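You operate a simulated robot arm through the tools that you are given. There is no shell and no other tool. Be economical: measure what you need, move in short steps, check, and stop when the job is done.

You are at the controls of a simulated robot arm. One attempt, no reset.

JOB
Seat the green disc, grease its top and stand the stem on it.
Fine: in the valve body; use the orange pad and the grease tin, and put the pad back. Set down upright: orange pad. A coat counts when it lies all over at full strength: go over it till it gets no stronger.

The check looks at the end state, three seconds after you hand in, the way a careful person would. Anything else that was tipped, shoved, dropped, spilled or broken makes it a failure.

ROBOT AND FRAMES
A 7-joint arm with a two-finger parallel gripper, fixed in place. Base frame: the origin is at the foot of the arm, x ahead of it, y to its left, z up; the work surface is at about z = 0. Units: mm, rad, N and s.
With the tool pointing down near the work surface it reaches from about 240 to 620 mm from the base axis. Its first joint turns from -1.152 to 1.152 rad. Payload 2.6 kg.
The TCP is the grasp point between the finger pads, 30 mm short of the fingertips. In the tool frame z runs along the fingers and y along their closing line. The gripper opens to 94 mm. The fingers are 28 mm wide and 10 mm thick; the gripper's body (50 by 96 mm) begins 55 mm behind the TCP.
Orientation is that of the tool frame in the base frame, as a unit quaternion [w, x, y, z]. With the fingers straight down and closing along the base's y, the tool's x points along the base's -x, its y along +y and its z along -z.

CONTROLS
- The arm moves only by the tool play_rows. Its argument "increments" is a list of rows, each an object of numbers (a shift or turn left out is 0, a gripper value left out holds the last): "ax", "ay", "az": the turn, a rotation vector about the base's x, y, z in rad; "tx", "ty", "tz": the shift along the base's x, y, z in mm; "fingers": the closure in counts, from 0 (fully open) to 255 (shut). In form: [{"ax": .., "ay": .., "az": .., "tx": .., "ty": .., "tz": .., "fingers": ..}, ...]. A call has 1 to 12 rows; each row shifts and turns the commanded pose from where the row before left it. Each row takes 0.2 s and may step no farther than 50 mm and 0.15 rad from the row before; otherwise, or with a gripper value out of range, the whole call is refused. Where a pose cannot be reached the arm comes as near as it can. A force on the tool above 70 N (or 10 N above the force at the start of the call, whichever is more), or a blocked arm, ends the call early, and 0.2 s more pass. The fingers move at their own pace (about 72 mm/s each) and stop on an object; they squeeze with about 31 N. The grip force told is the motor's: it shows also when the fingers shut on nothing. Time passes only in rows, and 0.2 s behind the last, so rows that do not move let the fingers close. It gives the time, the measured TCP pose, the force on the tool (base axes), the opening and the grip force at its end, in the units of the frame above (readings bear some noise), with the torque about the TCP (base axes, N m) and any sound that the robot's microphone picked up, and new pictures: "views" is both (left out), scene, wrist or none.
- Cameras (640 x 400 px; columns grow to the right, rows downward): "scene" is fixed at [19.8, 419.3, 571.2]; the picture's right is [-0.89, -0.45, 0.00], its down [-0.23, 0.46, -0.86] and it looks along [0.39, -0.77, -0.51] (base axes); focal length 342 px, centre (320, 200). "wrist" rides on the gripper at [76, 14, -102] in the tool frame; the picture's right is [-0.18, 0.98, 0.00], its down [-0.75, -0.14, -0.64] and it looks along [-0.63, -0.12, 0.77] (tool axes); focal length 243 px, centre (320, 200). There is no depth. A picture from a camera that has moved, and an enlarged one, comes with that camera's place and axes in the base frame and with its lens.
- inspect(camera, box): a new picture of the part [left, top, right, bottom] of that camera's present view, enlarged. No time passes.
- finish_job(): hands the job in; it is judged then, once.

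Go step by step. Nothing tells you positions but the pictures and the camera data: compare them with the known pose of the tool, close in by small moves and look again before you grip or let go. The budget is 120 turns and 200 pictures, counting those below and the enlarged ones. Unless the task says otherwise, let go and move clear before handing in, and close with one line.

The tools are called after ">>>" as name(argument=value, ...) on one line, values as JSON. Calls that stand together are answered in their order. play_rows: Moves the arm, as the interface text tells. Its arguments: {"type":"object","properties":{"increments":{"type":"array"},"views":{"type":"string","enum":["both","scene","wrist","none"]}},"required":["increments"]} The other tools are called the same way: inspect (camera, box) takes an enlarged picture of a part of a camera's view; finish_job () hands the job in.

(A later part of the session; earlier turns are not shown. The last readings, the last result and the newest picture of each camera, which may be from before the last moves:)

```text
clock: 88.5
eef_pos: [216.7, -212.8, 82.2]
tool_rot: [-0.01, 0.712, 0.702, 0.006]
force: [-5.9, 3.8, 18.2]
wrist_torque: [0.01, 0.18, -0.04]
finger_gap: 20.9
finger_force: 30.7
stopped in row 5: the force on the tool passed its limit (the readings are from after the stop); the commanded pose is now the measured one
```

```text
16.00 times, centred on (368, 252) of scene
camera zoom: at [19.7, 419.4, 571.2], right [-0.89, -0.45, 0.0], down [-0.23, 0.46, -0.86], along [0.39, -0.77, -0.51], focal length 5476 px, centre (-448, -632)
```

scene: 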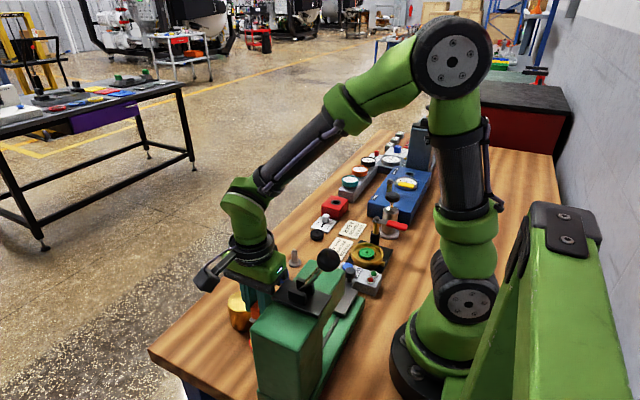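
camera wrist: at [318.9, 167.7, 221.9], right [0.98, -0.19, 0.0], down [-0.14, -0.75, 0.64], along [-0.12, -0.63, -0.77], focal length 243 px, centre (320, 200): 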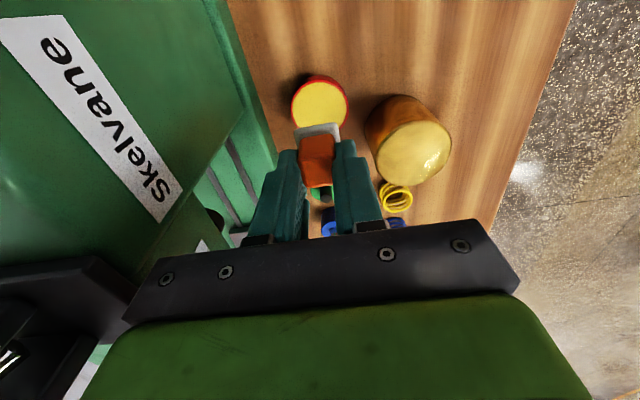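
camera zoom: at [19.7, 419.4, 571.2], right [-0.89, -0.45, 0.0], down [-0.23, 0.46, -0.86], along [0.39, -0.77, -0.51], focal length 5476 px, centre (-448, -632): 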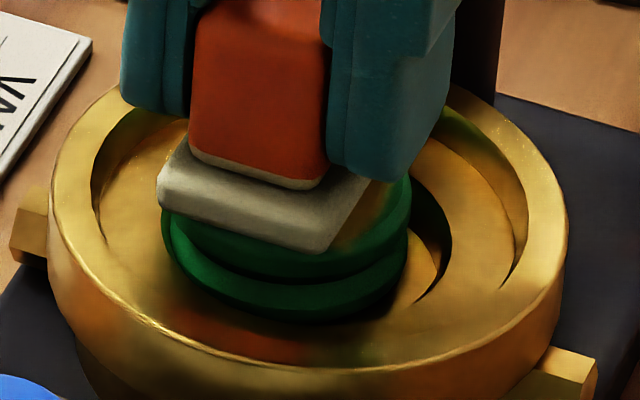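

The rub was too hard and stopped; I lift straight off and inspect.

>>> play_rows(increments=[{"tz": 3}, {"tz": 5}, {"ty": -6, "tz": 29}, {"ty": -12, "tx": -4, "tz": 18}, {}], views="none")

>>> inspect(camera="wrist", box=[271, 52, 351, 116])

>>> inspect(camera="scene", box=[356, 242, 380, 262])

>>> inspect(camera="scene", box=[340, 190, 420, 240])

```text
clock: 89.7
eef_pos: [209.6, -231.7, 137.1]
tool_rot: [-0.01, 0.711, 0.703, 0.004]
force: [0.5, -0.6, 0.0]
wrist_torque: [0.02, 0.02, 0.02]
finger_gap: 21.0
finger_force: 31.1
```

```text
6.25 times, centred on (311, 84) of wrist
camera zoom: at [226.4, -156.7, 240.9], right [0.98, -0.2, -0.01], down [-0.15, -0.77, 0.63], along [-0.13, -0.61, -0.78], focal length 1516 px, centre (376, 925)
```

zoom: 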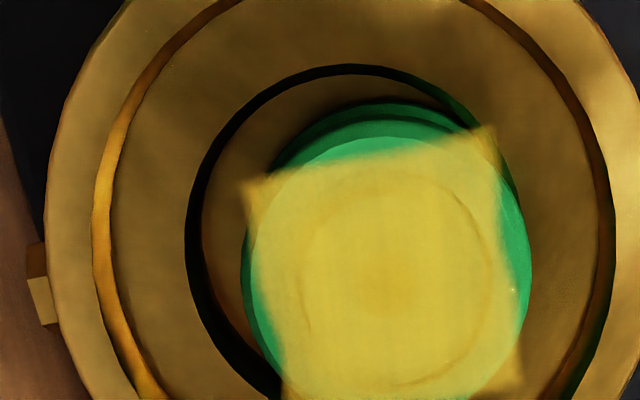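

```text
16.00 times, centred on (368, 252) of scene
camera zoom: at [19.8, 419.3, 571.2], right [-0.89, -0.45, 0.0], down [-0.23, 0.46, -0.86], along [0.39, -0.77, -0.51], focal length 5476 px, centre (-448, -632)
```

zoom: 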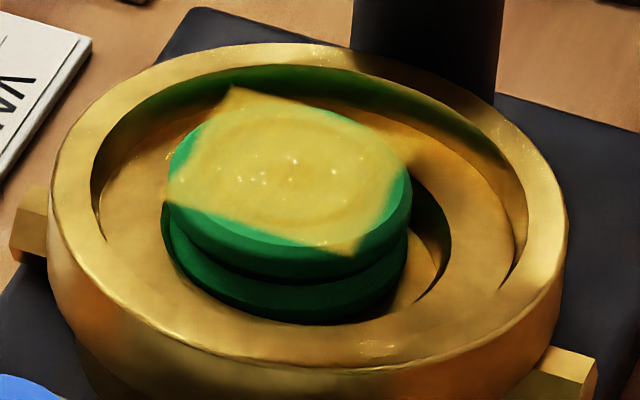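

```text
8.00 times, centred on (380, 215) of scene
camera zoom: at [19.8, 419.3, 571.2], right [-0.89, -0.45, 0.0], down [-0.23, 0.46, -0.86], along [0.39, -0.77, -0.51], focal length 2738 px, centre (-160, 80)
```

zoom: 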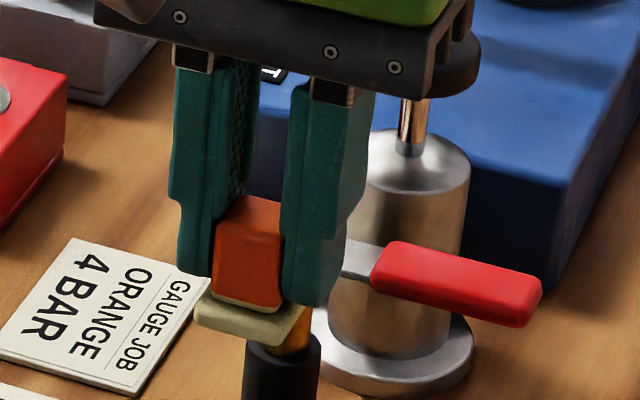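

The coat is unchanged after a reload, so it is at full strength, and the disc remains in its seat. I square the tool again and return the pad to its place.

>>> play_rows(increments=[{"ax": -0.02, "ay": -0.0085, "az": 0.0113}, {"tx": 44, "ty": 20}, {"tx": 44, "ty": 20}, {"ty": 26}, {"tz": -40}, {"tz": -25}, {}], views="none")

>>> inspect(camera="wrist", box=[200, 60, 440, 210])

```text
clock: 91.3
eef_pos: [299.8, -164.5, 72.3]
tool_rot: [-0.001, 0.707, 0.707, 0.001]
force: [-0.7, -0.7, 0.3]
wrist_torque: [0.01, -0.04, -0.01]
finger_gap: 20.9
finger_force: 31.1
```

```text
2.67 times, centred on (320, 135) of wrist
camera zoom: at [315.1, -87.8, 174.0], right [0.98, -0.18, 0.0], down [-0.14, -0.75, 0.64], along [-0.12, -0.63, -0.77], focal length 647 px, centre (320, 373)
```

zoom: 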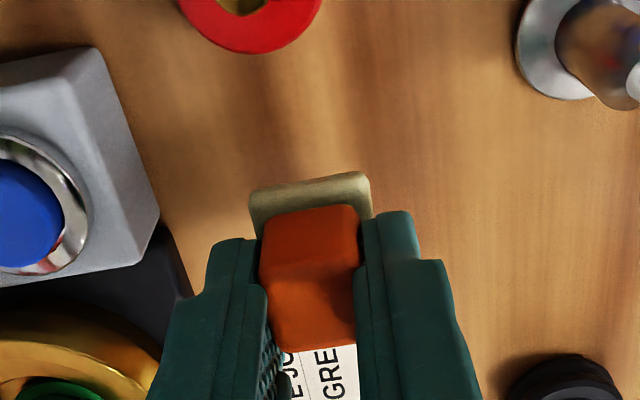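

Over the pad's old spot; shift ~1.5 mm and lower until it touches.

>>> play_rows(increments=[{"tx": -1.5, "ty": -1, "tz": -15}, {"tz": -10}, {"tz": -2}, {"tz": -1}, {}], views="none")

```text
clock: 92.5
eef_pos: [298.9, -166.3, 43.4]
tool_rot: [-0.002, 0.707, 0.707, 0.001]
force: [-0.7, 0.8, -0.2]
wrist_torque: [-0.03, -0.02, -0.03]
finger_gap: 20.7
finger_force: 31.4
```

>>> play_rows(increments=[{"tz": -0.8}, {"tz": -0.8}, {}], views="none")

```text
clock: 93.3
eef_pos: [299.3, -165.8, 40.0]
tool_rot: [-0.001, 0.707, 0.707, 0.001]
force: [-0.8, -0.2, -0.1]
wrist_torque: [0.02, 0.04, -0.01]
finger_gap: 20.8
finger_force: 30.8
```

>>> play_rows(increments=[{"tz": -0.8}, {"tz": -0.8}, {}], views="none")

>>> inspect(camera="wrist", box=[200, 60, 440, 210])

```text
clock: 94.1
eef_pos: [298.3, -165.9, 39.7]
tool_rot: [0.0, 0.708, 0.707, 0.001]
force: [-2.2, 1.5, 9.6]
wrist_torque: [0.05, 0.12, 0.01]
finger_gap: 20.8
finger_force: 31.2
```

```text
2.67 times, centred on (320, 135) of wrist
camera zoom: at [313.2, -89.4, 143.1], right [0.98, -0.19, 0.0], down [-0.14, -0.75, 0.64], along [-0.12, -0.63, -0.77], focal length 647 px, centre (320, 373)
```

zoom: 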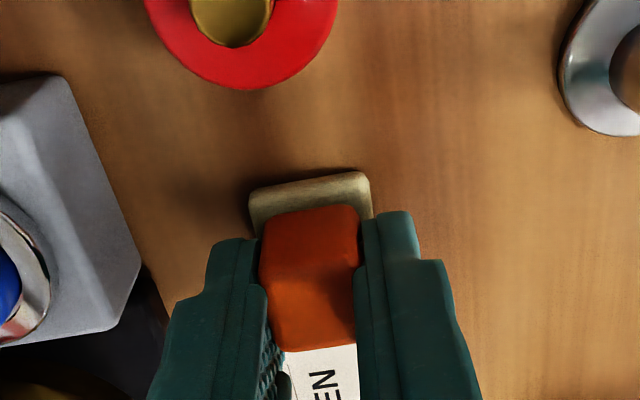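

The pad is touching down (10 N). I open slightly, then rise straight up and look.

>>> play_rows(increments=[{"fingers": 163}, {}, {}, {"tz": 10}, {"tz": 30}, {"tz": 40}, {}], views="wrist")

>>> inspect(camera="wrist", box=[200, 30, 480, 205])

```text
clock: 95.7
eef_pos: [299.8, -166.1, 120.9]
tool_rot: [-0.001, 0.708, 0.706, 0.001]
force: [0.4, -0.1, 0.4]
wrist_torque: [-0.03, 0.02, 0.03]
finger_gap: 33.9
finger_force: 0.1
camera wrist: at [314.5, -89.2, 222.9], right [0.98, -0.19, 0.0], down [-0.14, -0.75, 0.64], along [-0.12, -0.63, -0.77], focal length 243 px, centre (320, 200)
```

wrist: 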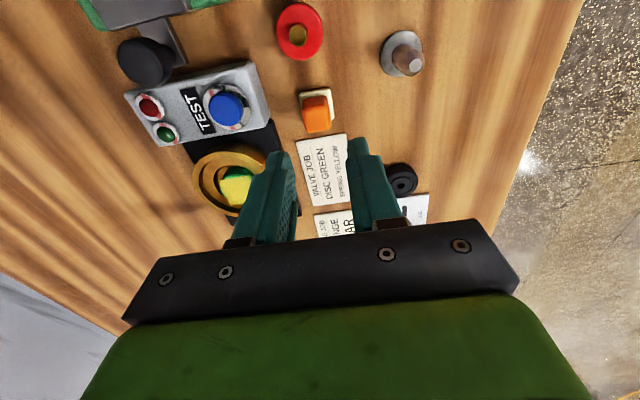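

```text
2.29 times, centred on (340, 118) of wrist
camera zoom: at [314.5, -89.2, 222.9], right [0.98, -0.19, 0.0], down [-0.14, -0.75, 0.64], along [-0.12, -0.63, -0.77], focal length 555 px, centre (274, 389)
```

zoom: 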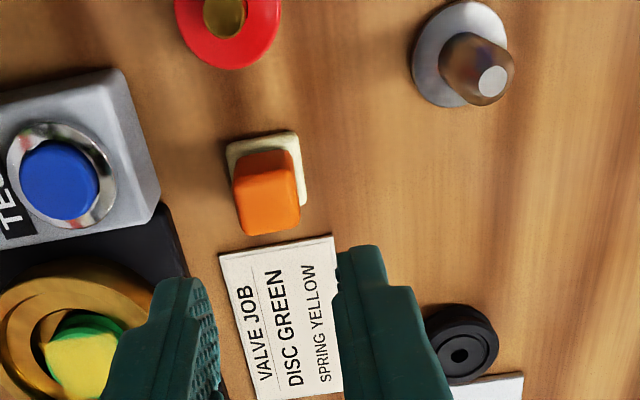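

The pad stands back upright. Next the stem, around (371,-136), about 41 mm tall; I move above it.

>>> play_rows(increments=[{"tx": 40, "ty": 10}, {"tx": 31, "ty": 19}, {"tz": -25}, {}], views="none")

>>> inspect(camera="wrist", box=[200, 40, 440, 190])

>>> inspect(camera="scene", box=[260, 200, 340, 280])

```text
clock: 96.7
eef_pos: [370.7, -136.9, 91.8]
tool_rot: [-0.001, 0.708, 0.706, 0.0]
force: [-0.9, 0.7, -0.1]
wrist_torque: [0.03, -0.01, -0.02]
finger_gap: 33.7
finger_force: 0.1
```

```text
2.67 times, centred on (320, 115) of wrist
camera zoom: at [384.5, -61.4, 195.3], right [0.98, -0.19, 0.0], down [-0.14, -0.75, 0.64], along [-0.12, -0.63, -0.77], focal length 647 px, centre (320, 427)
```

zoom: 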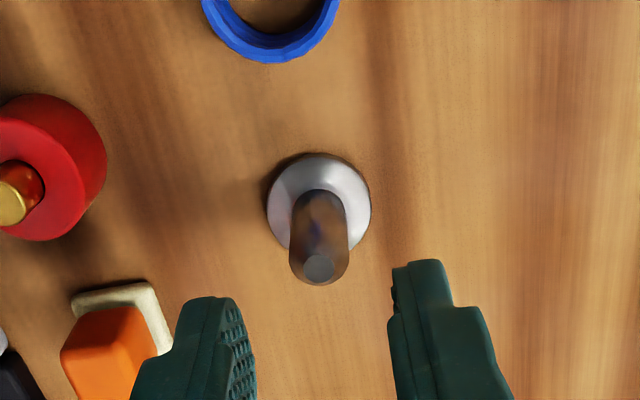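

```text
5.00 times, centred on (300, 240) of scene
camera zoom: at [19.8, 419.3, 571.2], right [-0.89, -0.45, 0.0], down [-0.23, 0.46, -0.86], along [0.39, -0.77, -0.51], focal length 1711 px, centre (420, 0)
```

zoom: 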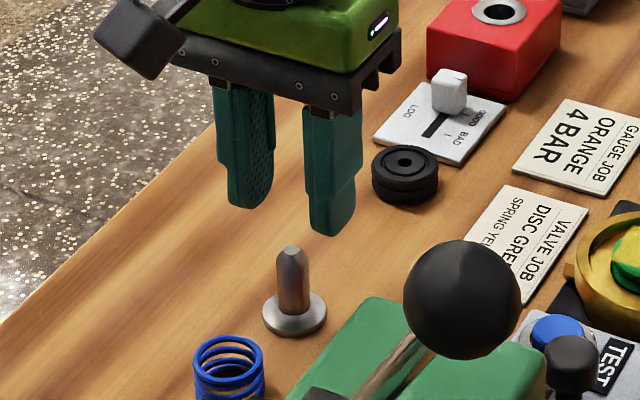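

Stem at (371.5,-132.5), top z≈47. I centre on it, lower and grip.

>>> play_rows(increments=[{"tx": 0.5, "ty": 4.2}, {"tz": -25}, {"tz": -24}, {}, {"fingers": 255}, {"fingers": 255}, {"fingers": 255}], views="none")

>>> inspect(camera="wrist", box=[200, 60, 440, 210])

>>> inspect(camera="scene", box=[260, 200, 340, 280])

```text
clock: 98.3
eef_pos: [369.6, -133.0, 44.7]
tool_rot: [-0.001, 0.708, 0.706, 0.001]
force: [-0.1, 0.4, -0.4]
wrist_torque: [0.03, -0.02, 0.03]
finger_gap: 14.7
finger_force: 30.8
```

```text
2.67 times, centred on (320, 135) of wrist
camera zoom: at [384.6, -57.3, 148.4], right [0.98, -0.19, 0.0], down [-0.14, -0.75, 0.64], along [-0.12, -0.63, -0.77], focal length 647 px, centre (320, 373)
```

zoom: 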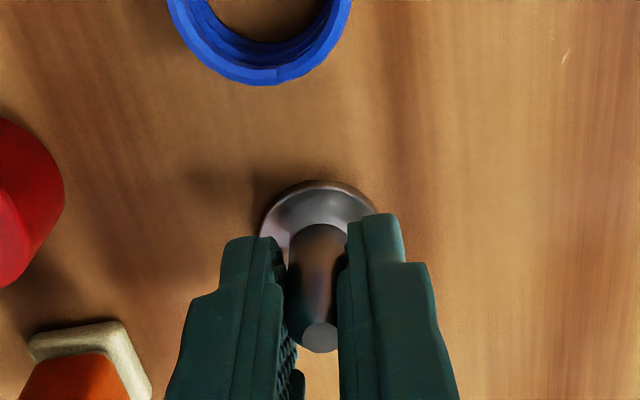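

```text
5.00 times, centred on (300, 240) of scene
camera zoom: at [19.8, 419.3, 571.2], right [-0.89, -0.45, 0.0], down [-0.23, 0.46, -0.86], along [0.39, -0.77, -0.51], focal length 1711 px, centre (420, 0)
```

zoom: 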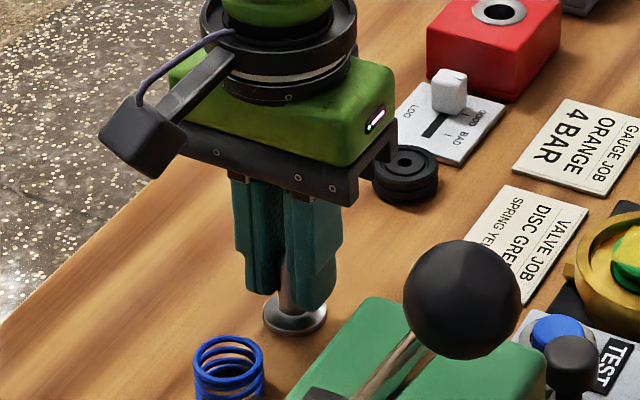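

Gripped at 14.7 mm. Lift and carry the stem to above the greased disc.

>>> play_rows(increments=[{"tz": 30}, {"tz": 40}, {"tz": 25}, {"tx": -30, "ty": -30}, {"tx": -30, "ty": -30}, {"tx": -40, "ty": -15}, {"tx": -40}, {"tx": -15}, {}], views="none")

>>> inspect(camera="wrist", box=[200, 60, 440, 210])

>>> inspect(camera="scene", box=[330, 200, 410, 265])

```text
clock: 100.3
eef_pos: [215.4, -206.5, 138.7]
tool_rot: [-0.001, 0.707, 0.707, 0.001]
force: [-0.2, -1.4, -1.0]
wrist_torque: [-0.02, -0.01, 0.0]
finger_gap: 14.9
finger_force: 30.6
```

```text
2.67 times, centred on (320, 135) of wrist
camera zoom: at [230.3, -130.7, 242.1], right [0.98, -0.18, 0.0], down [-0.14, -0.75, 0.64], along [-0.12, -0.63, -0.77], focal length 647 px, centre (320, 373)
```

zoom: 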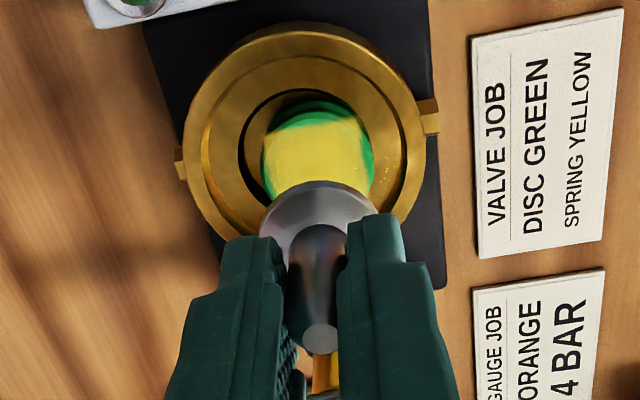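

```text
6.15 times, centred on (370, 232) of scene
camera zoom: at [19.8, 419.3, 571.2], right [-0.89, -0.45, 0.0], down [-0.23, 0.46, -0.86], along [0.39, -0.77, -0.51], focal length 2106 px, centre (12, 0)
```

zoom: 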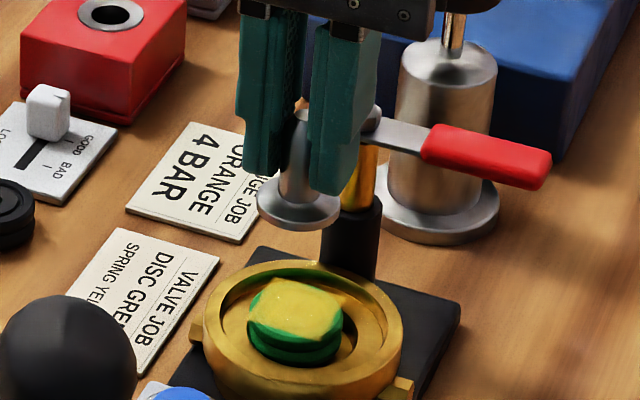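

>>> inspect(camera="scene", box=[352, 234, 384, 264])

>>> inspect(camera="wrist", box=[265, 65, 365, 140])

```text
13.33 times, centred on (368, 249) of scene
camera zoom: at [19.8, 419.3, 571.2], right [-0.89, -0.45, 0.0], down [-0.23, 0.46, -0.86], along [0.39, -0.77, -0.51], focal length 4564 px, centre (-320, -453)
```

zoom: 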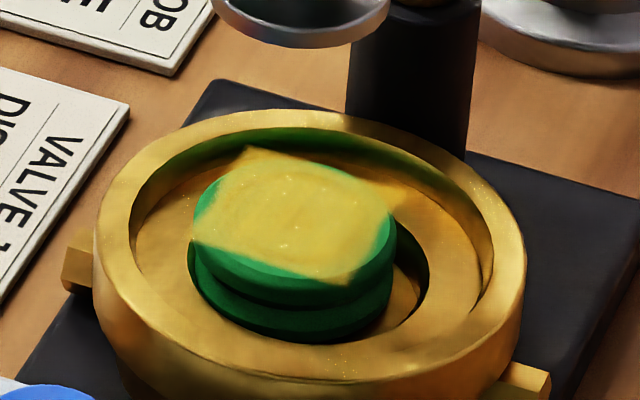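

```text
5.33 times, centred on (315, 102) of wrist
camera zoom: at [230.3, -130.7, 242.1], right [0.98, -0.18, 0.0], down [-0.14, -0.75, 0.64], along [-0.12, -0.63, -0.77], focal length 1294 px, centre (347, 720)
```

zoom: 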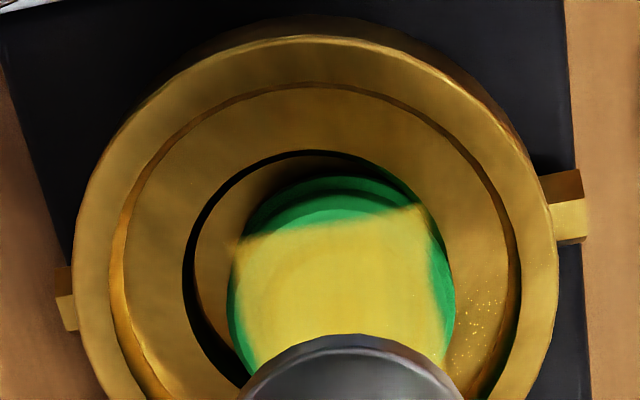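

The disc may have shifted or tilted against the +x wall in the last hard rub. I move the stem aside to see the disc unobstructed.

>>> play_rows(increments=[{"tx": 45}, {"ty": 20}, {}], views="none")

>>> inspect(camera="wrist", box=[200, 60, 320, 160])

>>> inspect(camera="scene", box=[352, 234, 384, 264])

```text
clock: 101.1
eef_pos: [259.3, -186.6, 139.1]
tool_rot: [0.0, 0.708, 0.707, 0.001]
force: [-0.2, -0.3, -1.1]
wrist_torque: [-0.01, 0.02, -0.02]
finger_gap: 14.8
finger_force: 30.6
```

```text
4.00 times, centred on (260, 110) of wrist
camera zoom: at [274.8, -110.6, 243.0], right [0.98, -0.18, 0.0], down [-0.14, -0.75, 0.64], along [-0.12, -0.63, -0.77], focal length 970 px, centre (560, 560)
```

zoom: 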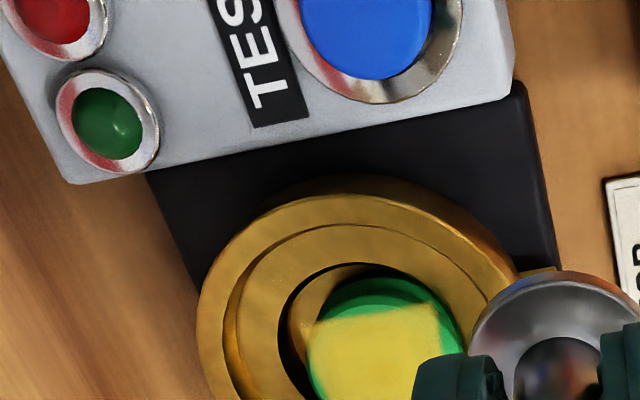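

```text
13.33 times, centred on (368, 249) of scene
camera zoom: at [19.8, 419.3, 571.2], right [-0.89, -0.45, 0.0], down [-0.23, 0.46, -0.86], along [0.39, -0.77, -0.51], focal length 4564 px, centre (-320, -453)
```

zoom: 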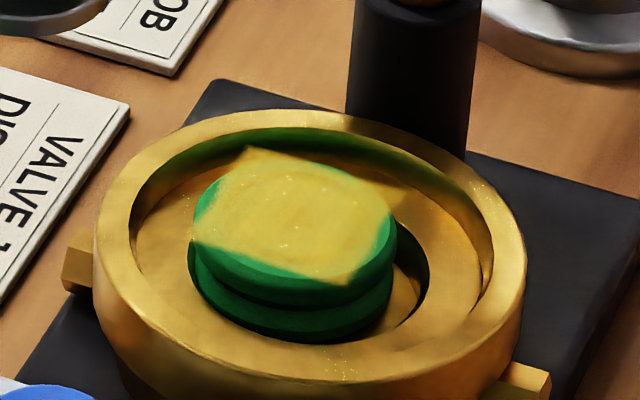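

>>> play_rows(increments=[{"ty": -40}, {"ty": -5}, {}], views="none")

>>> inspect(camera="wrist", box=[210, 40, 310, 120])

```text
clock: 101.9
eef_pos: [258.8, -233.5, 141.1]
tool_rot: [0.0, 0.708, 0.707, 0.001]
force: [-0.3, -0.5, -1.2]
wrist_torque: [0.02, 0.0, -0.01]
finger_gap: 14.8
finger_force: 30.7
```

```text
5.00 times, centred on (260, 80) of wrist
camera zoom: at [274.8, -157.2, 243.9], right [0.98, -0.19, 0.0], down [-0.14, -0.75, 0.64], along [-0.12, -0.63, -0.77], focal length 1213 px, centre (620, 800)
```

zoom: 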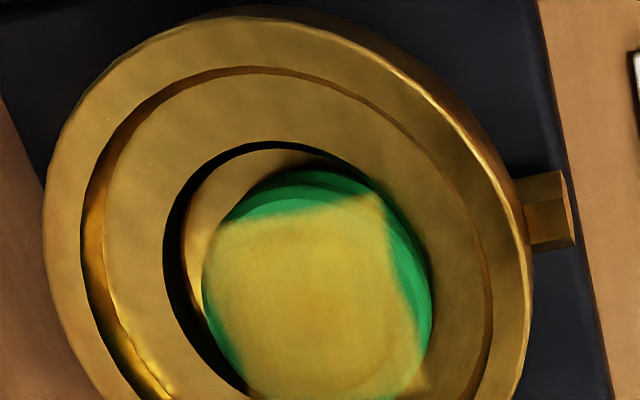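

The disc has been rubbed up onto the step on its +x,-y side (about 2–3 mm high). I'll set the stem back where it stood, then reseat the disc by gripping its sides.

>>> play_rows(increments=[{"tx": 40, "ty": 25}, {"tx": 40, "ty": 25}, {"tx": 30, "ty": 25}, {"ty": 25}, {"tz": -40}, {"tz": -35}, {"tz": -17}, {"tz": -2}, {}], views="none")

```text
clock: 103.9
eef_pos: [370.2, -132.6, 46.9]
tool_rot: [-0.001, 0.708, 0.707, 0.001]
force: [-0.3, 0.3, -1.1]
wrist_torque: [-0.02, 0.01, 0.01]
finger_gap: 14.6
finger_force: 31.0
```

>>> play_rows(increments=[{"tz": -0.8}, {"tz": -0.7}, {}], views="none")

```text
clock: 104.7
eef_pos: [369.8, -131.9, 45.0]
tool_rot: [-0.001, 0.707, 0.707, 0.002]
force: [-0.7, -0.1, 0.1]
wrist_torque: [-0.02, 0.04, -0.02]
finger_gap: 14.9
finger_force: 30.8
```

>>> play_rows(increments=[{"tz": -0.7}, {}], views="none")

>>> inspect(camera="scene", box=[270, 220, 320, 270])

```text
clock: 105.3
eef_pos: [369.6, -132.2, 43.6]
tool_rot: [0.001, 0.708, 0.706, 0.001]
force: [-4.6, 2.0, 13.4]
wrist_torque: [0.03, 0.19, 0.01]
finger_gap: 15.0
finger_force: 31.5
```

```text
8.00 times, centred on (295, 245) of scene
camera zoom: at [19.7, 419.3, 571.2], right [-0.89, -0.45, 0.0], down [-0.23, 0.46, -0.86], along [0.39, -0.77, -0.51], focal length 2738 px, centre (520, -160)
```

zoom: 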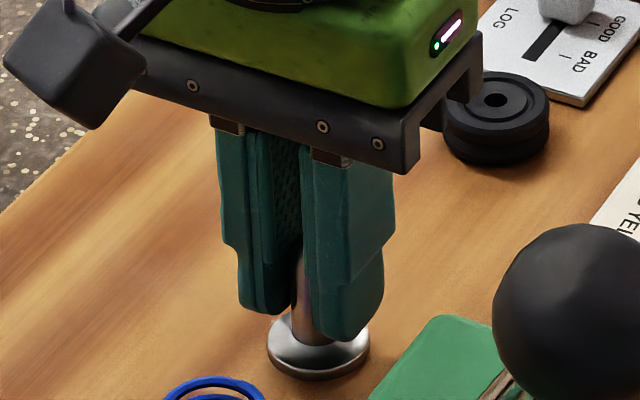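

Stem is standing on the bench. I release it and go back over the disc for a clear view.

>>> play_rows(increments=[{"fingers": 190}, {}, {"tz": 15}, {"tz": 40}, {"tz": 40, "fingers": 130}, {"tx": -30, "ty": -30}, {"tx": -40, "ty": -30}, {"tx": -45, "ty": -15}, {"tx": -45}, {}], views="none")

>>> inspect(camera="wrist", box=[200, 60, 440, 210])

>>> inspect(camera="scene", box=[260, 210, 420, 310])

```text
clock: 107.5
eef_pos: [209.1, -204.5, 140.3]
tool_rot: [0.0, 0.707, 0.707, 0.001]
force: [-0.4, -0.6, 0.4]
wrist_torque: [-0.03, 0.01, 0.02]
finger_gap: 46.1
finger_force: 0.0
```

```text
2.67 times, centred on (320, 135) of wrist
camera zoom: at [223.1, -128.7, 242.7], right [0.98, -0.18, 0.0], down [-0.14, -0.75, 0.64], along [-0.12, -0.63, -0.77], focal length 647 px, centre (320, 373)
```

zoom: 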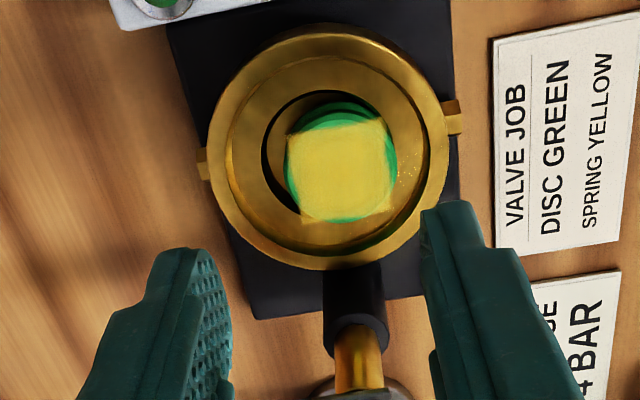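

```text
4.00 times, centred on (340, 260) of scene
camera zoom: at [19.8, 419.3, 571.2], right [-0.89, -0.45, 0.0], down [-0.23, 0.46, -0.86], along [0.39, -0.77, -0.51], focal length 1369 px, centre (240, -40)
```

zoom: 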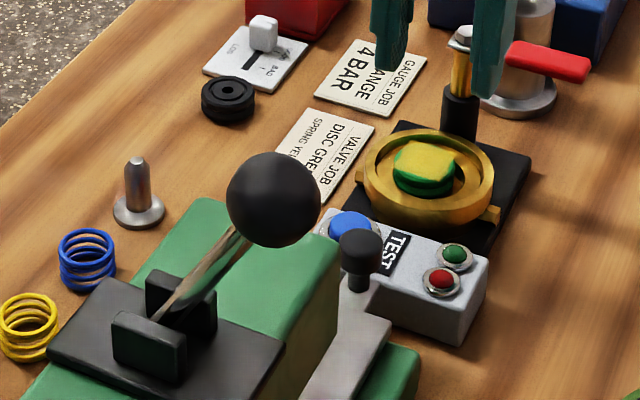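

>>> inspect(camera="wrist", box=[270, 65, 374, 165])

```text
4.00 times, centred on (322, 115) of wrist
camera zoom: at [223.1, -128.7, 242.7], right [0.98, -0.18, 0.0], down [-0.14, -0.75, 0.64], along [-0.12, -0.63, -0.77], focal length 970 px, centre (312, 540)
```

zoom: 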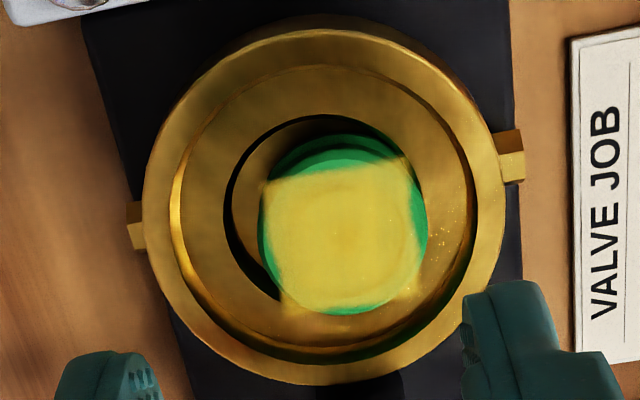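

The disc indeed overlaps the step toward +x,-y. Fingers don't fit around it inside the bore, so I'll use the pad's friction to drag it gently back. First, regrip the pad.

>>> play_rows(increments=[{"tx": 30, "ty": 13, "fingers": 163}, {"tx": 30, "ty": 13}, {"tx": 30, "ty": 14}, {"tz": -40}, {"tz": -30}, {}], views="none")

>>> inspect(camera="wrist", box=[200, 60, 440, 210])

```text
clock: 108.9
eef_pos: [300.4, -166.9, 69.7]
tool_rot: [-0.002, 0.707, 0.707, 0.0]
force: [0.6, 0.3, -0.3]
wrist_torque: [-0.01, -0.02, 0.0]
finger_gap: 34.0
finger_force: 0.1
```

```text
2.67 times, centred on (320, 135) of wrist
camera zoom: at [315.2, -90.5, 171.8], right [0.98, -0.19, 0.0], down [-0.14, -0.75, 0.64], along [-0.12, -0.63, -0.77], focal length 647 px, centre (320, 373)
```

zoom: 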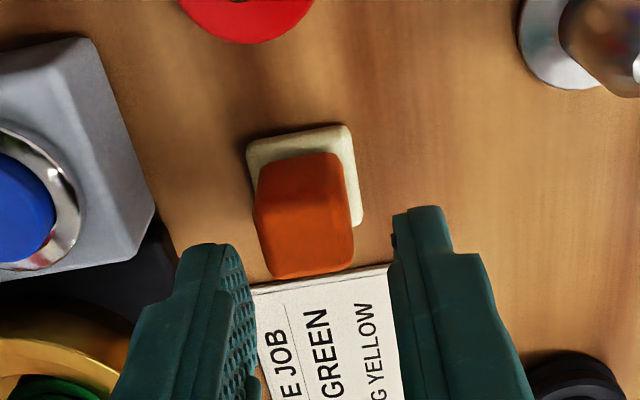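

>>> play_rows(increments=[{"tx": -2, "ty": 2}, {"tz": -15}, {"tz": -10}, {}, {"fingers": 255}, {"fingers": 255}, {"fingers": 255}, {"tz": 40}, {"tz": 45}, {}], views="none")

>>> play_rows(increments=[{"tx": -30, "ty": -15}, {"tx": -30, "ty": -15}, {"tx": -23, "ty": -15}, {"tz": -20}, {}], views="none")

>>> inspect(camera="wrist", box=[200, 60, 440, 210])

```text
clock: 111.1
eef_pos: [298.0, -164.4, 130.4]
tool_rot: [0.0, 0.708, 0.707, 0.0]
force: [-0.8, 0.2, -0.9]
wrist_torque: [0.04, 0.01, 0.02]
finger_gap: 20.4
finger_force: 31.4
```

```text
clock: 112.3
eef_pos: [215.1, -210.5, 108.0]
tool_rot: [-0.001, 0.708, 0.707, 0.001]
force: [0.1, 0.5, -0.1]
wrist_torque: [0.02, -0.01, -0.01]
finger_gap: 20.5
finger_force: 30.9
```

```text
2.67 times, centred on (320, 135) of wrist
camera zoom: at [230.3, -134.7, 210.6], right [0.98, -0.19, 0.0], down [-0.14, -0.75, 0.64], along [-0.12, -0.63, -0.77], focal length 647 px, centre (320, 373)
```

zoom: 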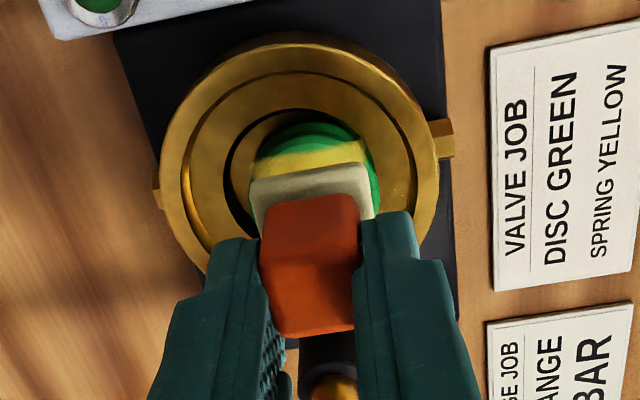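

>>> play_rows(increments=[{"ty": -2, "tz": -15}, {"tz": -4}, {"tz": -1}, {"tz": -1}, {}], views="none")

```text
clock: 113.5
eef_pos: [215.3, -211.6, 88.0]
tool_rot: [0.0, 0.708, 0.706, 0.001]
force: [0.0, -0.5, 0.0]
wrist_torque: [-0.01, -0.03, 0.04]
finger_gap: 20.3
finger_force: 31.2
```

>>> play_rows(increments=[{"tz": -0.8}, {"tz": -0.8}, {}], views="none")

```text
clock: 114.3
eef_pos: [214.4, -212.4, 86.4]
tool_rot: [0.0, 0.707, 0.707, 0.0]
force: [0.3, 0.7, -0.1]
wrist_torque: [0.04, -0.03, 0.0]
finger_gap: 20.6
finger_force: 31.1
```

>>> play_rows(increments=[{"tz": -0.8}, {"tz": -0.8}, {}], views="none")

```text
clock: 115.1
eef_pos: [215.4, -212.5, 86.9]
tool_rot: [0.002, 0.707, 0.707, 0.001]
force: [-2.7, 4.1, 24.8]
wrist_torque: [0.26, 0.16, -0.01]
finger_gap: 20.7
finger_force: 30.7
```

Contact at z≈86.7 confirms the disc is about 3 mm high. I drag it toward the bore centre in small steps.

>>> play_rows(increments=[{"tx": -1, "ty": 1.2}, {"tx": -1, "ty": 1.2}, {"tx": -1, "ty": 1.2}, {"tx": -1, "ty": 1.2}, {}], views="none")

>>> inspect(camera="scene", box=[352, 234, 384, 264])

```text
clock: 116.3
eef_pos: [211.9, -206.8, 84.6]
tool_rot: [0.0, 0.708, 0.706, 0.0]
force: [2.7, -6.5, 15.9]
wrist_torque: [-0.28, -0.09, 0.04]
finger_gap: 20.6
finger_force: 30.7
```

```text
13.33 times, centred on (368, 249) of scene
camera zoom: at [19.7, 419.3, 571.2], right [-0.89, -0.45, 0.0], down [-0.23, 0.46, -0.86], along [0.39, -0.77, -0.51], focal length 4564 px, centre (-320, -453)
```

zoom: 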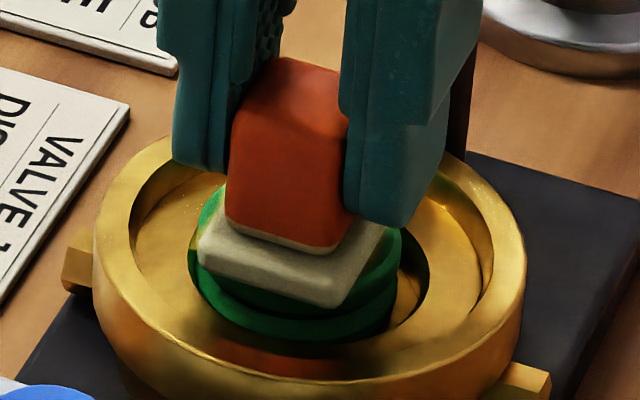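

>>> play_rows(increments=[{"tx": -1}, {"tx": -1}, {"tx": -1}, {}, {"tz": 4}, {"tz": 30, "ty": -9}, {"tz": 20, "ty": -14}, {}], views="none")

>>> inspect(camera="scene", box=[352, 234, 384, 264])

>>> inspect(camera="wrist", box=[260, 40, 364, 140])

```text
clock: 118.1
eef_pos: [209.1, -230.0, 139.2]
tool_rot: [-0.001, 0.708, 0.706, 0.001]
force: [0.1, 0.3, 0.2]
wrist_torque: [-0.04, 0.02, 0.01]
finger_gap: 20.5
finger_force: 30.8
```

```text
13.33 times, centred on (368, 249) of scene
camera zoom: at [19.8, 419.3, 571.2], right [-0.89, -0.45, 0.0], down [-0.23, 0.46, -0.86], along [0.39, -0.77, -0.51], focal length 4564 px, centre (-320, -453)
```

zoom: 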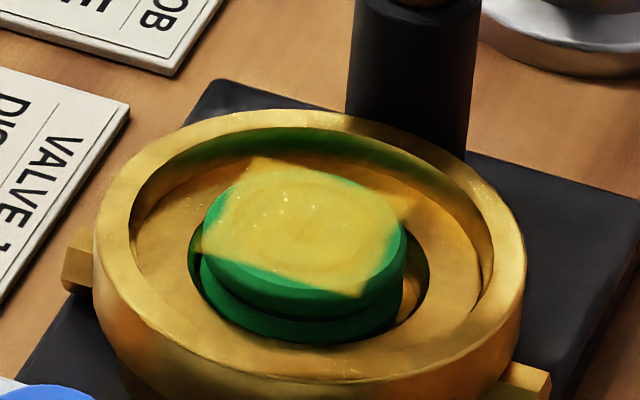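

```text
4.00 times, centred on (312, 90) of wrist
camera zoom: at [223.3, -153.9, 242.4], right [0.98, -0.19, 0.0], down [-0.14, -0.75, 0.64], along [-0.12, -0.63, -0.77], focal length 970 px, centre (352, 640)
```

zoom: 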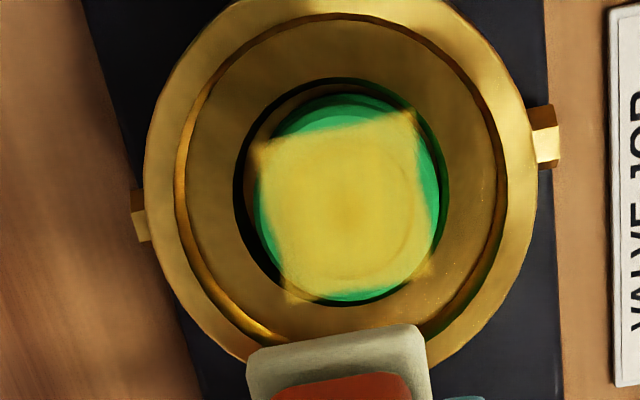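

The disc is back within the recess but near its -y side. I press once more and nudge it +y, checking the contact height.

>>> play_rows(increments=[{"tx": 1, "ty": 10, "tz": -25}, {"tx": 1, "ty": 8, "tz": -23}, {"tz": -3}, {"tz": -1}, {}], views="none")

```text
clock: 119.3
eef_pos: [211.1, -211.5, 86.8]
tool_rot: [-0.001, 0.708, 0.707, 0.001]
force: [0.0, -0.7, -0.1]
wrist_torque: [0.01, -0.03, 0.02]
finger_gap: 20.7
finger_force: 30.9
```

>>> play_rows(increments=[{"tz": -1}, {"tz": -0.8}, {}], views="none")

>>> play_rows(increments=[{"tz": -0.8}, {}], views="none")

```text
clock: 120.1
eef_pos: [210.1, -212.5, 85.4]
tool_rot: [0.001, 0.708, 0.707, 0.001]
force: [-0.5, 1.5, 13.1]
wrist_torque: [0.11, 0.09, -0.01]
finger_gap: 20.7
finger_force: 31.0
```

```text
clock: 120.7
eef_pos: [210.5, -211.9, 84.9]
tool_rot: [0.001, 0.708, 0.706, 0.002]
force: [0.8, 1.0, 25.0]
wrist_torque: [0.16, 0.0, -0.02]
finger_gap: 20.4
finger_force: 30.6
```

>>> play_rows(increments=[{"ty": 1}, {"ty": 1}, {"ty": 1}, {"ty": 1}, {}], views="none")

>>> play_rows(increments=[{"tz": 4}, {"tz": 30, "ty": -8}, {"tz": 20, "ty": -14}, {}], views="none")

>>> inspect(camera="scene", box=[352, 234, 384, 264])

>>> inspect(camera="wrist", box=[260, 40, 364, 140])

```text
clock: 121.9
eef_pos: [209.3, -208.9, 85.6]
tool_rot: [0.0, 0.707, 0.707, 0.001]
force: [-1.9, -7.9, 15.5]
wrist_torque: [-0.36, 0.07, -0.01]
finger_gap: 20.2
finger_force: 31.1
```

```text
clock: 122.9
eef_pos: [210.0, -229.0, 138.5]
tool_rot: [-0.001, 0.707, 0.707, 0.0]
force: [0.7, 0.5, -0.2]
wrist_torque: [0.01, -0.01, 0.01]
finger_gap: 20.7
finger_force: 31.1
```

```text
13.33 times, centred on (368, 249) of scene
camera zoom: at [19.8, 419.3, 571.2], right [-0.89, -0.45, 0.0], down [-0.23, 0.46, -0.86], along [0.39, -0.77, -0.51], focal length 4564 px, centre (-320, -453)
```

zoom: 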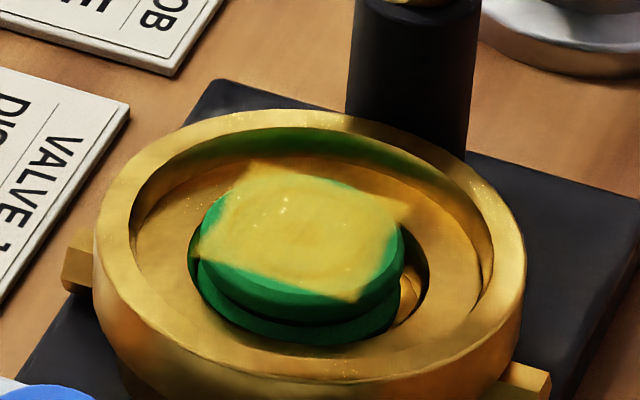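

```text
4.00 times, centred on (312, 90) of wrist
camera zoom: at [225.1, -153.2, 240.9], right [0.98, -0.18, 0.0], down [-0.14, -0.76, 0.64], along [-0.12, -0.63, -0.77], focal length 970 px, centre (352, 640)
```

zoom: 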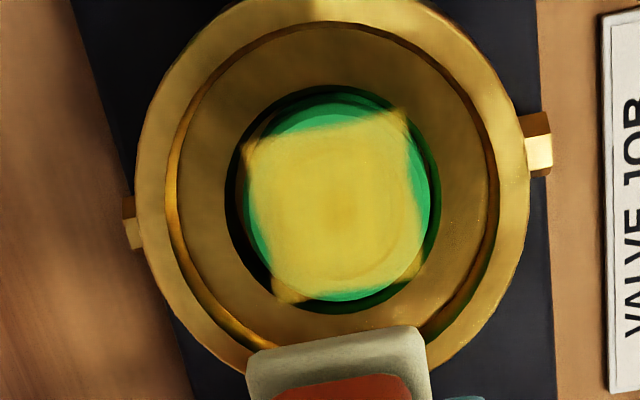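

The disc is now centred in its recess with gap all round and at its original height. I return the pad to its place.

>>> play_rows(increments=[{"tx": 40, "ty": 25}, {"tx": 40, "ty": 25}, {"tx": 8, "ty": 15}, {"tz": -40}, {"tz": -40}, {"tz": -12}, {}], views="none")

>>> inspect(camera="wrist", box=[200, 60, 440, 210])

```text
clock: 124.5
eef_pos: [299.1, -165.8, 43.6]
tool_rot: [0.0, 0.707, 0.707, 0.0]
force: [0.0, 0.3, -0.4]
wrist_torque: [0.01, -0.03, -0.01]
finger_gap: 20.6
finger_force: 31.1
```

```text
2.67 times, centred on (320, 135) of wrist
camera zoom: at [313.1, -89.2, 147.4], right [0.98, -0.18, 0.0], down [-0.14, -0.75, 0.64], along [-0.12, -0.63, -0.77], focal length 647 px, centre (320, 373)
```

zoom: 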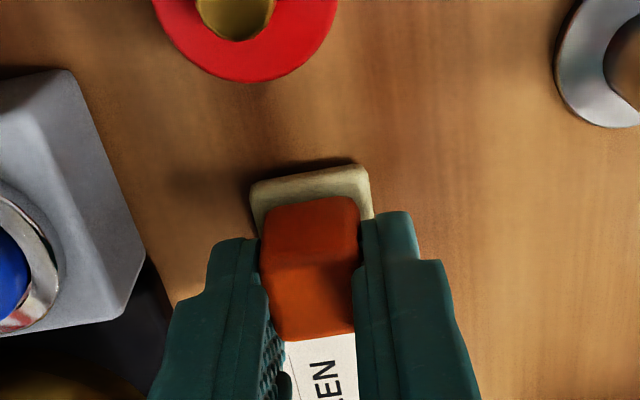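

>>> play_rows(increments=[{"tz": -0.8}, {"tz": -0.8}, {}], views="none")

>>> play_rows(increments=[{"tz": -0.6}, {}], views="none")

```text
clock: 125.3
eef_pos: [297.5, -165.7, 43.9]
tool_rot: [0.0, 0.708, 0.706, 0.001]
force: [0.4, 0.5, 0.0]
wrist_torque: [-0.01, -0.02, 0.0]
finger_gap: 20.8
finger_force: 30.6
```

```text
clock: 125.9
eef_pos: [298.8, -165.3, 43.7]
tool_rot: [-0.001, 0.708, 0.706, 0.001]
force: [-0.3, 0.2, -0.7]
wrist_torque: [0.0, -0.01, 0.0]
finger_gap: 20.5
finger_force: 31.2
```

>>> play_rows(increments=[{"tz": -0.7}, {"tz": -0.7}, {}], views="none")

```text
clock: 126.7
eef_pos: [298.8, -166.0, 42.5]
tool_rot: [0.0, 0.708, 0.707, 0.002]
force: [-7.7, 0.8, 25.5]
wrist_torque: [0.17, 0.28, 0.05]
finger_gap: 20.9
finger_force: 31.4
```

>>> play_rows(increments=[{"tz": 0.8}, {"fingers": 163}, {}, {}, {"tz": 10}, {"tz": 40}, {"tz": 40}, {}], views="none")

>>> inspect(camera="wrist", box=[190, 40, 430, 190])

>>> inspect(camera="scene", box=[356, 238, 380, 262])

```text
clock: 128.5
eef_pos: [296.1, -166.3, 136.1]
tool_rot: [-0.001, 0.708, 0.706, 0.0]
force: [-0.4, 0.0, 0.0]
wrist_torque: [0.01, 0.0, 0.02]
finger_gap: 33.9
finger_force: 0.1
```

```text
2.67 times, centred on (310, 115) of wrist
camera zoom: at [312.2, -90.4, 237.6], right [0.98, -0.19, 0.0], down [-0.14, -0.75, 0.64], along [-0.12, -0.63, -0.77], focal length 647 px, centre (347, 427)
```

zoom: 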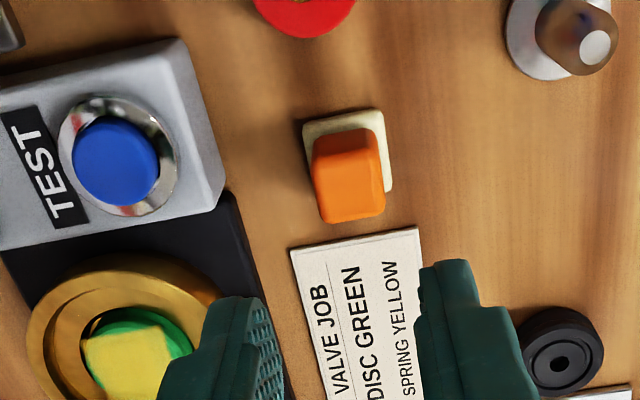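

```text
16.00 times, centred on (368, 250) of scene
camera zoom: at [19.8, 419.3, 571.2], right [-0.89, -0.45, 0.0], down [-0.23, 0.46, -0.86], along [0.39, -0.77, -0.51], focal length 5476 px, centre (-448, -600)
```

zoom: 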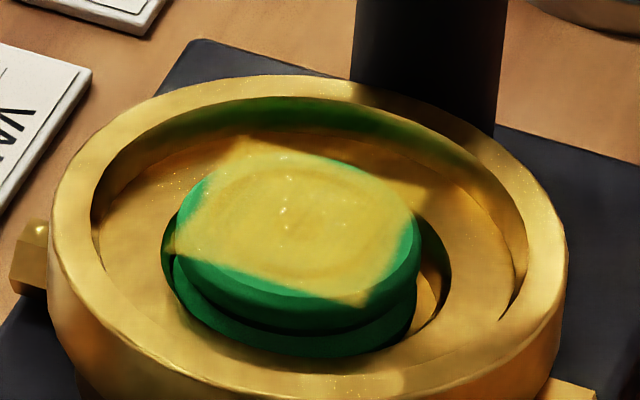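

The pad is upright at its spot and the disc looks seated just as at first. Now regrip the stem.

>>> play_rows(increments=[{"tx": 37, "ty": 17}, {"tx": 36, "ty": 16}, {"tz": -35}, {}], views="none")

>>> inspect(camera="wrist", box=[200, 60, 440, 210])

```text
clock: 129.5
eef_pos: [370.7, -133.1, 99.0]
tool_rot: [-0.001, 0.708, 0.707, 0.0]
force: [-0.3, 0.6, -0.8]
wrist_torque: [-0.02, 0.02, -0.01]
finger_gap: 33.6
finger_force: 0.0
```

```text
2.67 times, centred on (320, 135) of wrist
camera zoom: at [385.8, -57.0, 202.1], right [0.98, -0.19, 0.0], down [-0.14, -0.75, 0.64], along [-0.12, -0.63, -0.77], focal length 647 px, centre (320, 373)
```

zoom: 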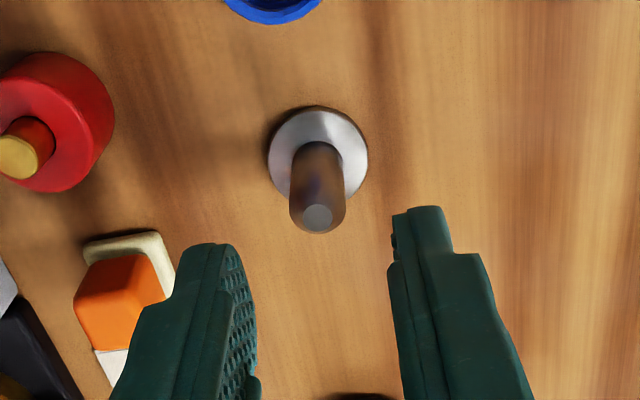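

>>> play_rows(increments=[{"tx": 0.5, "ty": 1, "tz": -25}, {"tz": -28}, {}, {"fingers": 255}, {"fingers": 255}, {"fingers": 255}, {"tz": 30}, {"tz": 45}, {"tz": 20}, {}], views="none")

>>> play_rows(increments=[{"tx": -30, "ty": -30}, {"tx": -30, "ty": -30}, {"tx": -40, "ty": -14}, {"tx": -40}, {"tx": -19}, {"tz": -20}, {}], views="none")

>>> inspect(camera="wrist", box=[220, 60, 420, 185])

>>> inspect(camera="scene", box=[340, 200, 410, 265])

```text
clock: 131.7
eef_pos: [371.5, -133.5, 142.2]
tool_rot: [-0.002, 0.707, 0.707, 0.002]
force: [-0.2, 0.4, -1.8]
wrist_torque: [0.0, -0.04, 0.02]
finger_gap: 15.0
finger_force: 31.4
```

```text
clock: 133.3
eef_pos: [212.0, -205.6, 118.2]
tool_rot: [-0.001, 0.708, 0.706, 0.0]
force: [0.2, -0.5, -0.7]
wrist_torque: [-0.01, 0.01, -0.03]
finger_gap: 15.0
finger_force: 31.0
```

```text
3.20 times, centred on (320, 122) of wrist
camera zoom: at [227.3, -129.6, 221.8], right [0.98, -0.18, 0.0], down [-0.14, -0.75, 0.64], along [-0.12, -0.63, -0.77], focal length 776 px, centre (320, 448)
```

zoom: 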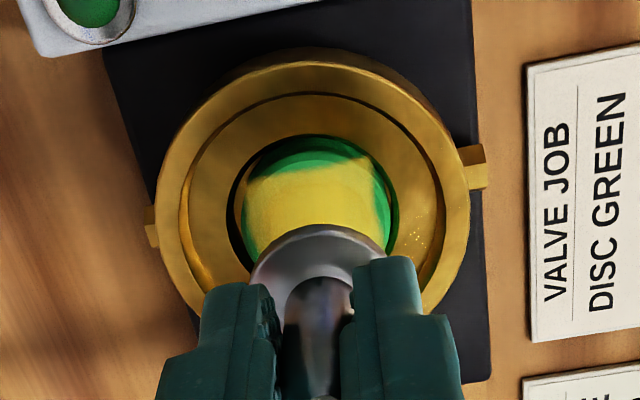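

```text
6.15 times, centred on (375, 232) of scene
camera zoom: at [19.8, 419.3, 571.2], right [-0.89, -0.45, 0.0], down [-0.23, 0.46, -0.86], along [0.39, -0.77, -0.51], focal length 2106 px, centre (-18, 0)
```

zoom: 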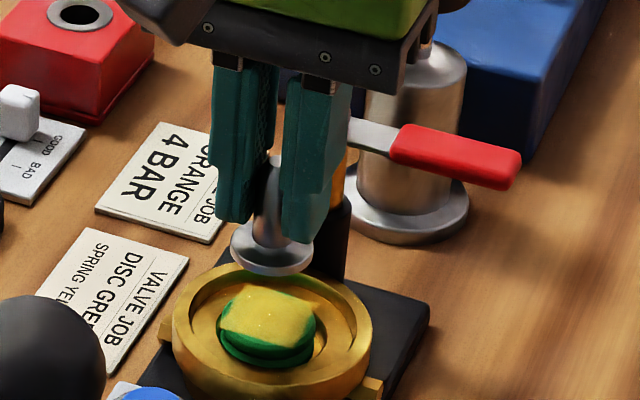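

The stem is close to aligned; I lower to just above the disc and re-measure.

>>> play_rows(increments=[{"ty": -1.3, "tz": -15}, {"tz": -11}, {}], views="none")

>>> inspect(camera="wrist", box=[220, 60, 420, 185])

>>> inspect(camera="scene", box=[350, 225, 390, 265])

```text
clock: 134.1
eef_pos: [212.6, -207.1, 94.4]
tool_rot: [0.0, 0.708, 0.707, 0.0]
force: [-0.1, 0.9, -1.0]
wrist_torque: [0.0, 0.0, 0.0]
finger_gap: 14.6
finger_force: 30.9
```

```text
3.20 times, centred on (320, 122) of wrist
camera zoom: at [227.1, -130.8, 196.8], right [0.98, -0.18, 0.0], down [-0.14, -0.75, 0.64], along [-0.12, -0.63, -0.77], focal length 776 px, centre (320, 448)
```

zoom: 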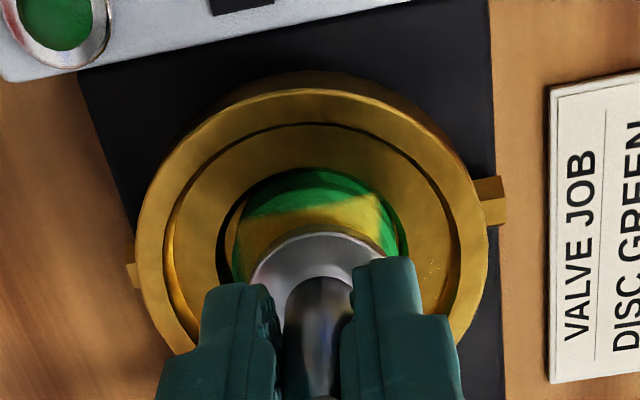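

```text
10.00 times, centred on (370, 245) of scene
camera zoom: at [19.8, 419.3, 571.2], right [-0.89, -0.45, 0.0], down [-0.23, 0.46, -0.86], along [0.39, -0.77, -0.51], focal length 3423 px, centre (-180, -250)
```

zoom: 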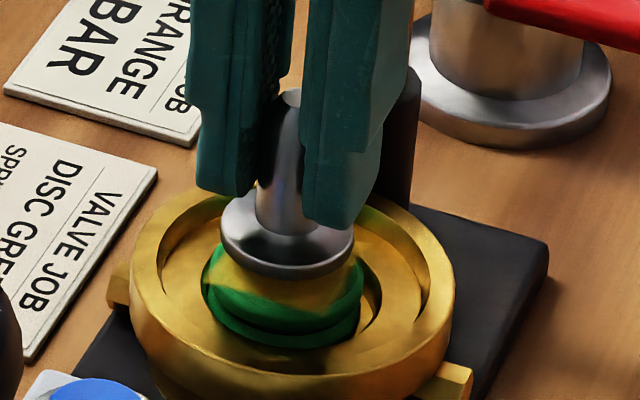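

Alignment agrees within about a millimetre. I lower gently to contact.

>>> play_rows(increments=[{"tx": -0.5, "tz": -4}, {"tz": -2}, {"tz": -1}, {}], views="none")

```text
clock: 135.1
eef_pos: [212.6, -206.6, 86.5]
tool_rot: [0.001, 0.707, 0.707, 0.001]
force: [-1.1, -0.8, 4.2]
wrist_torque: [-0.02, 0.05, 0.02]
finger_gap: 15.0
finger_force: 31.0
```

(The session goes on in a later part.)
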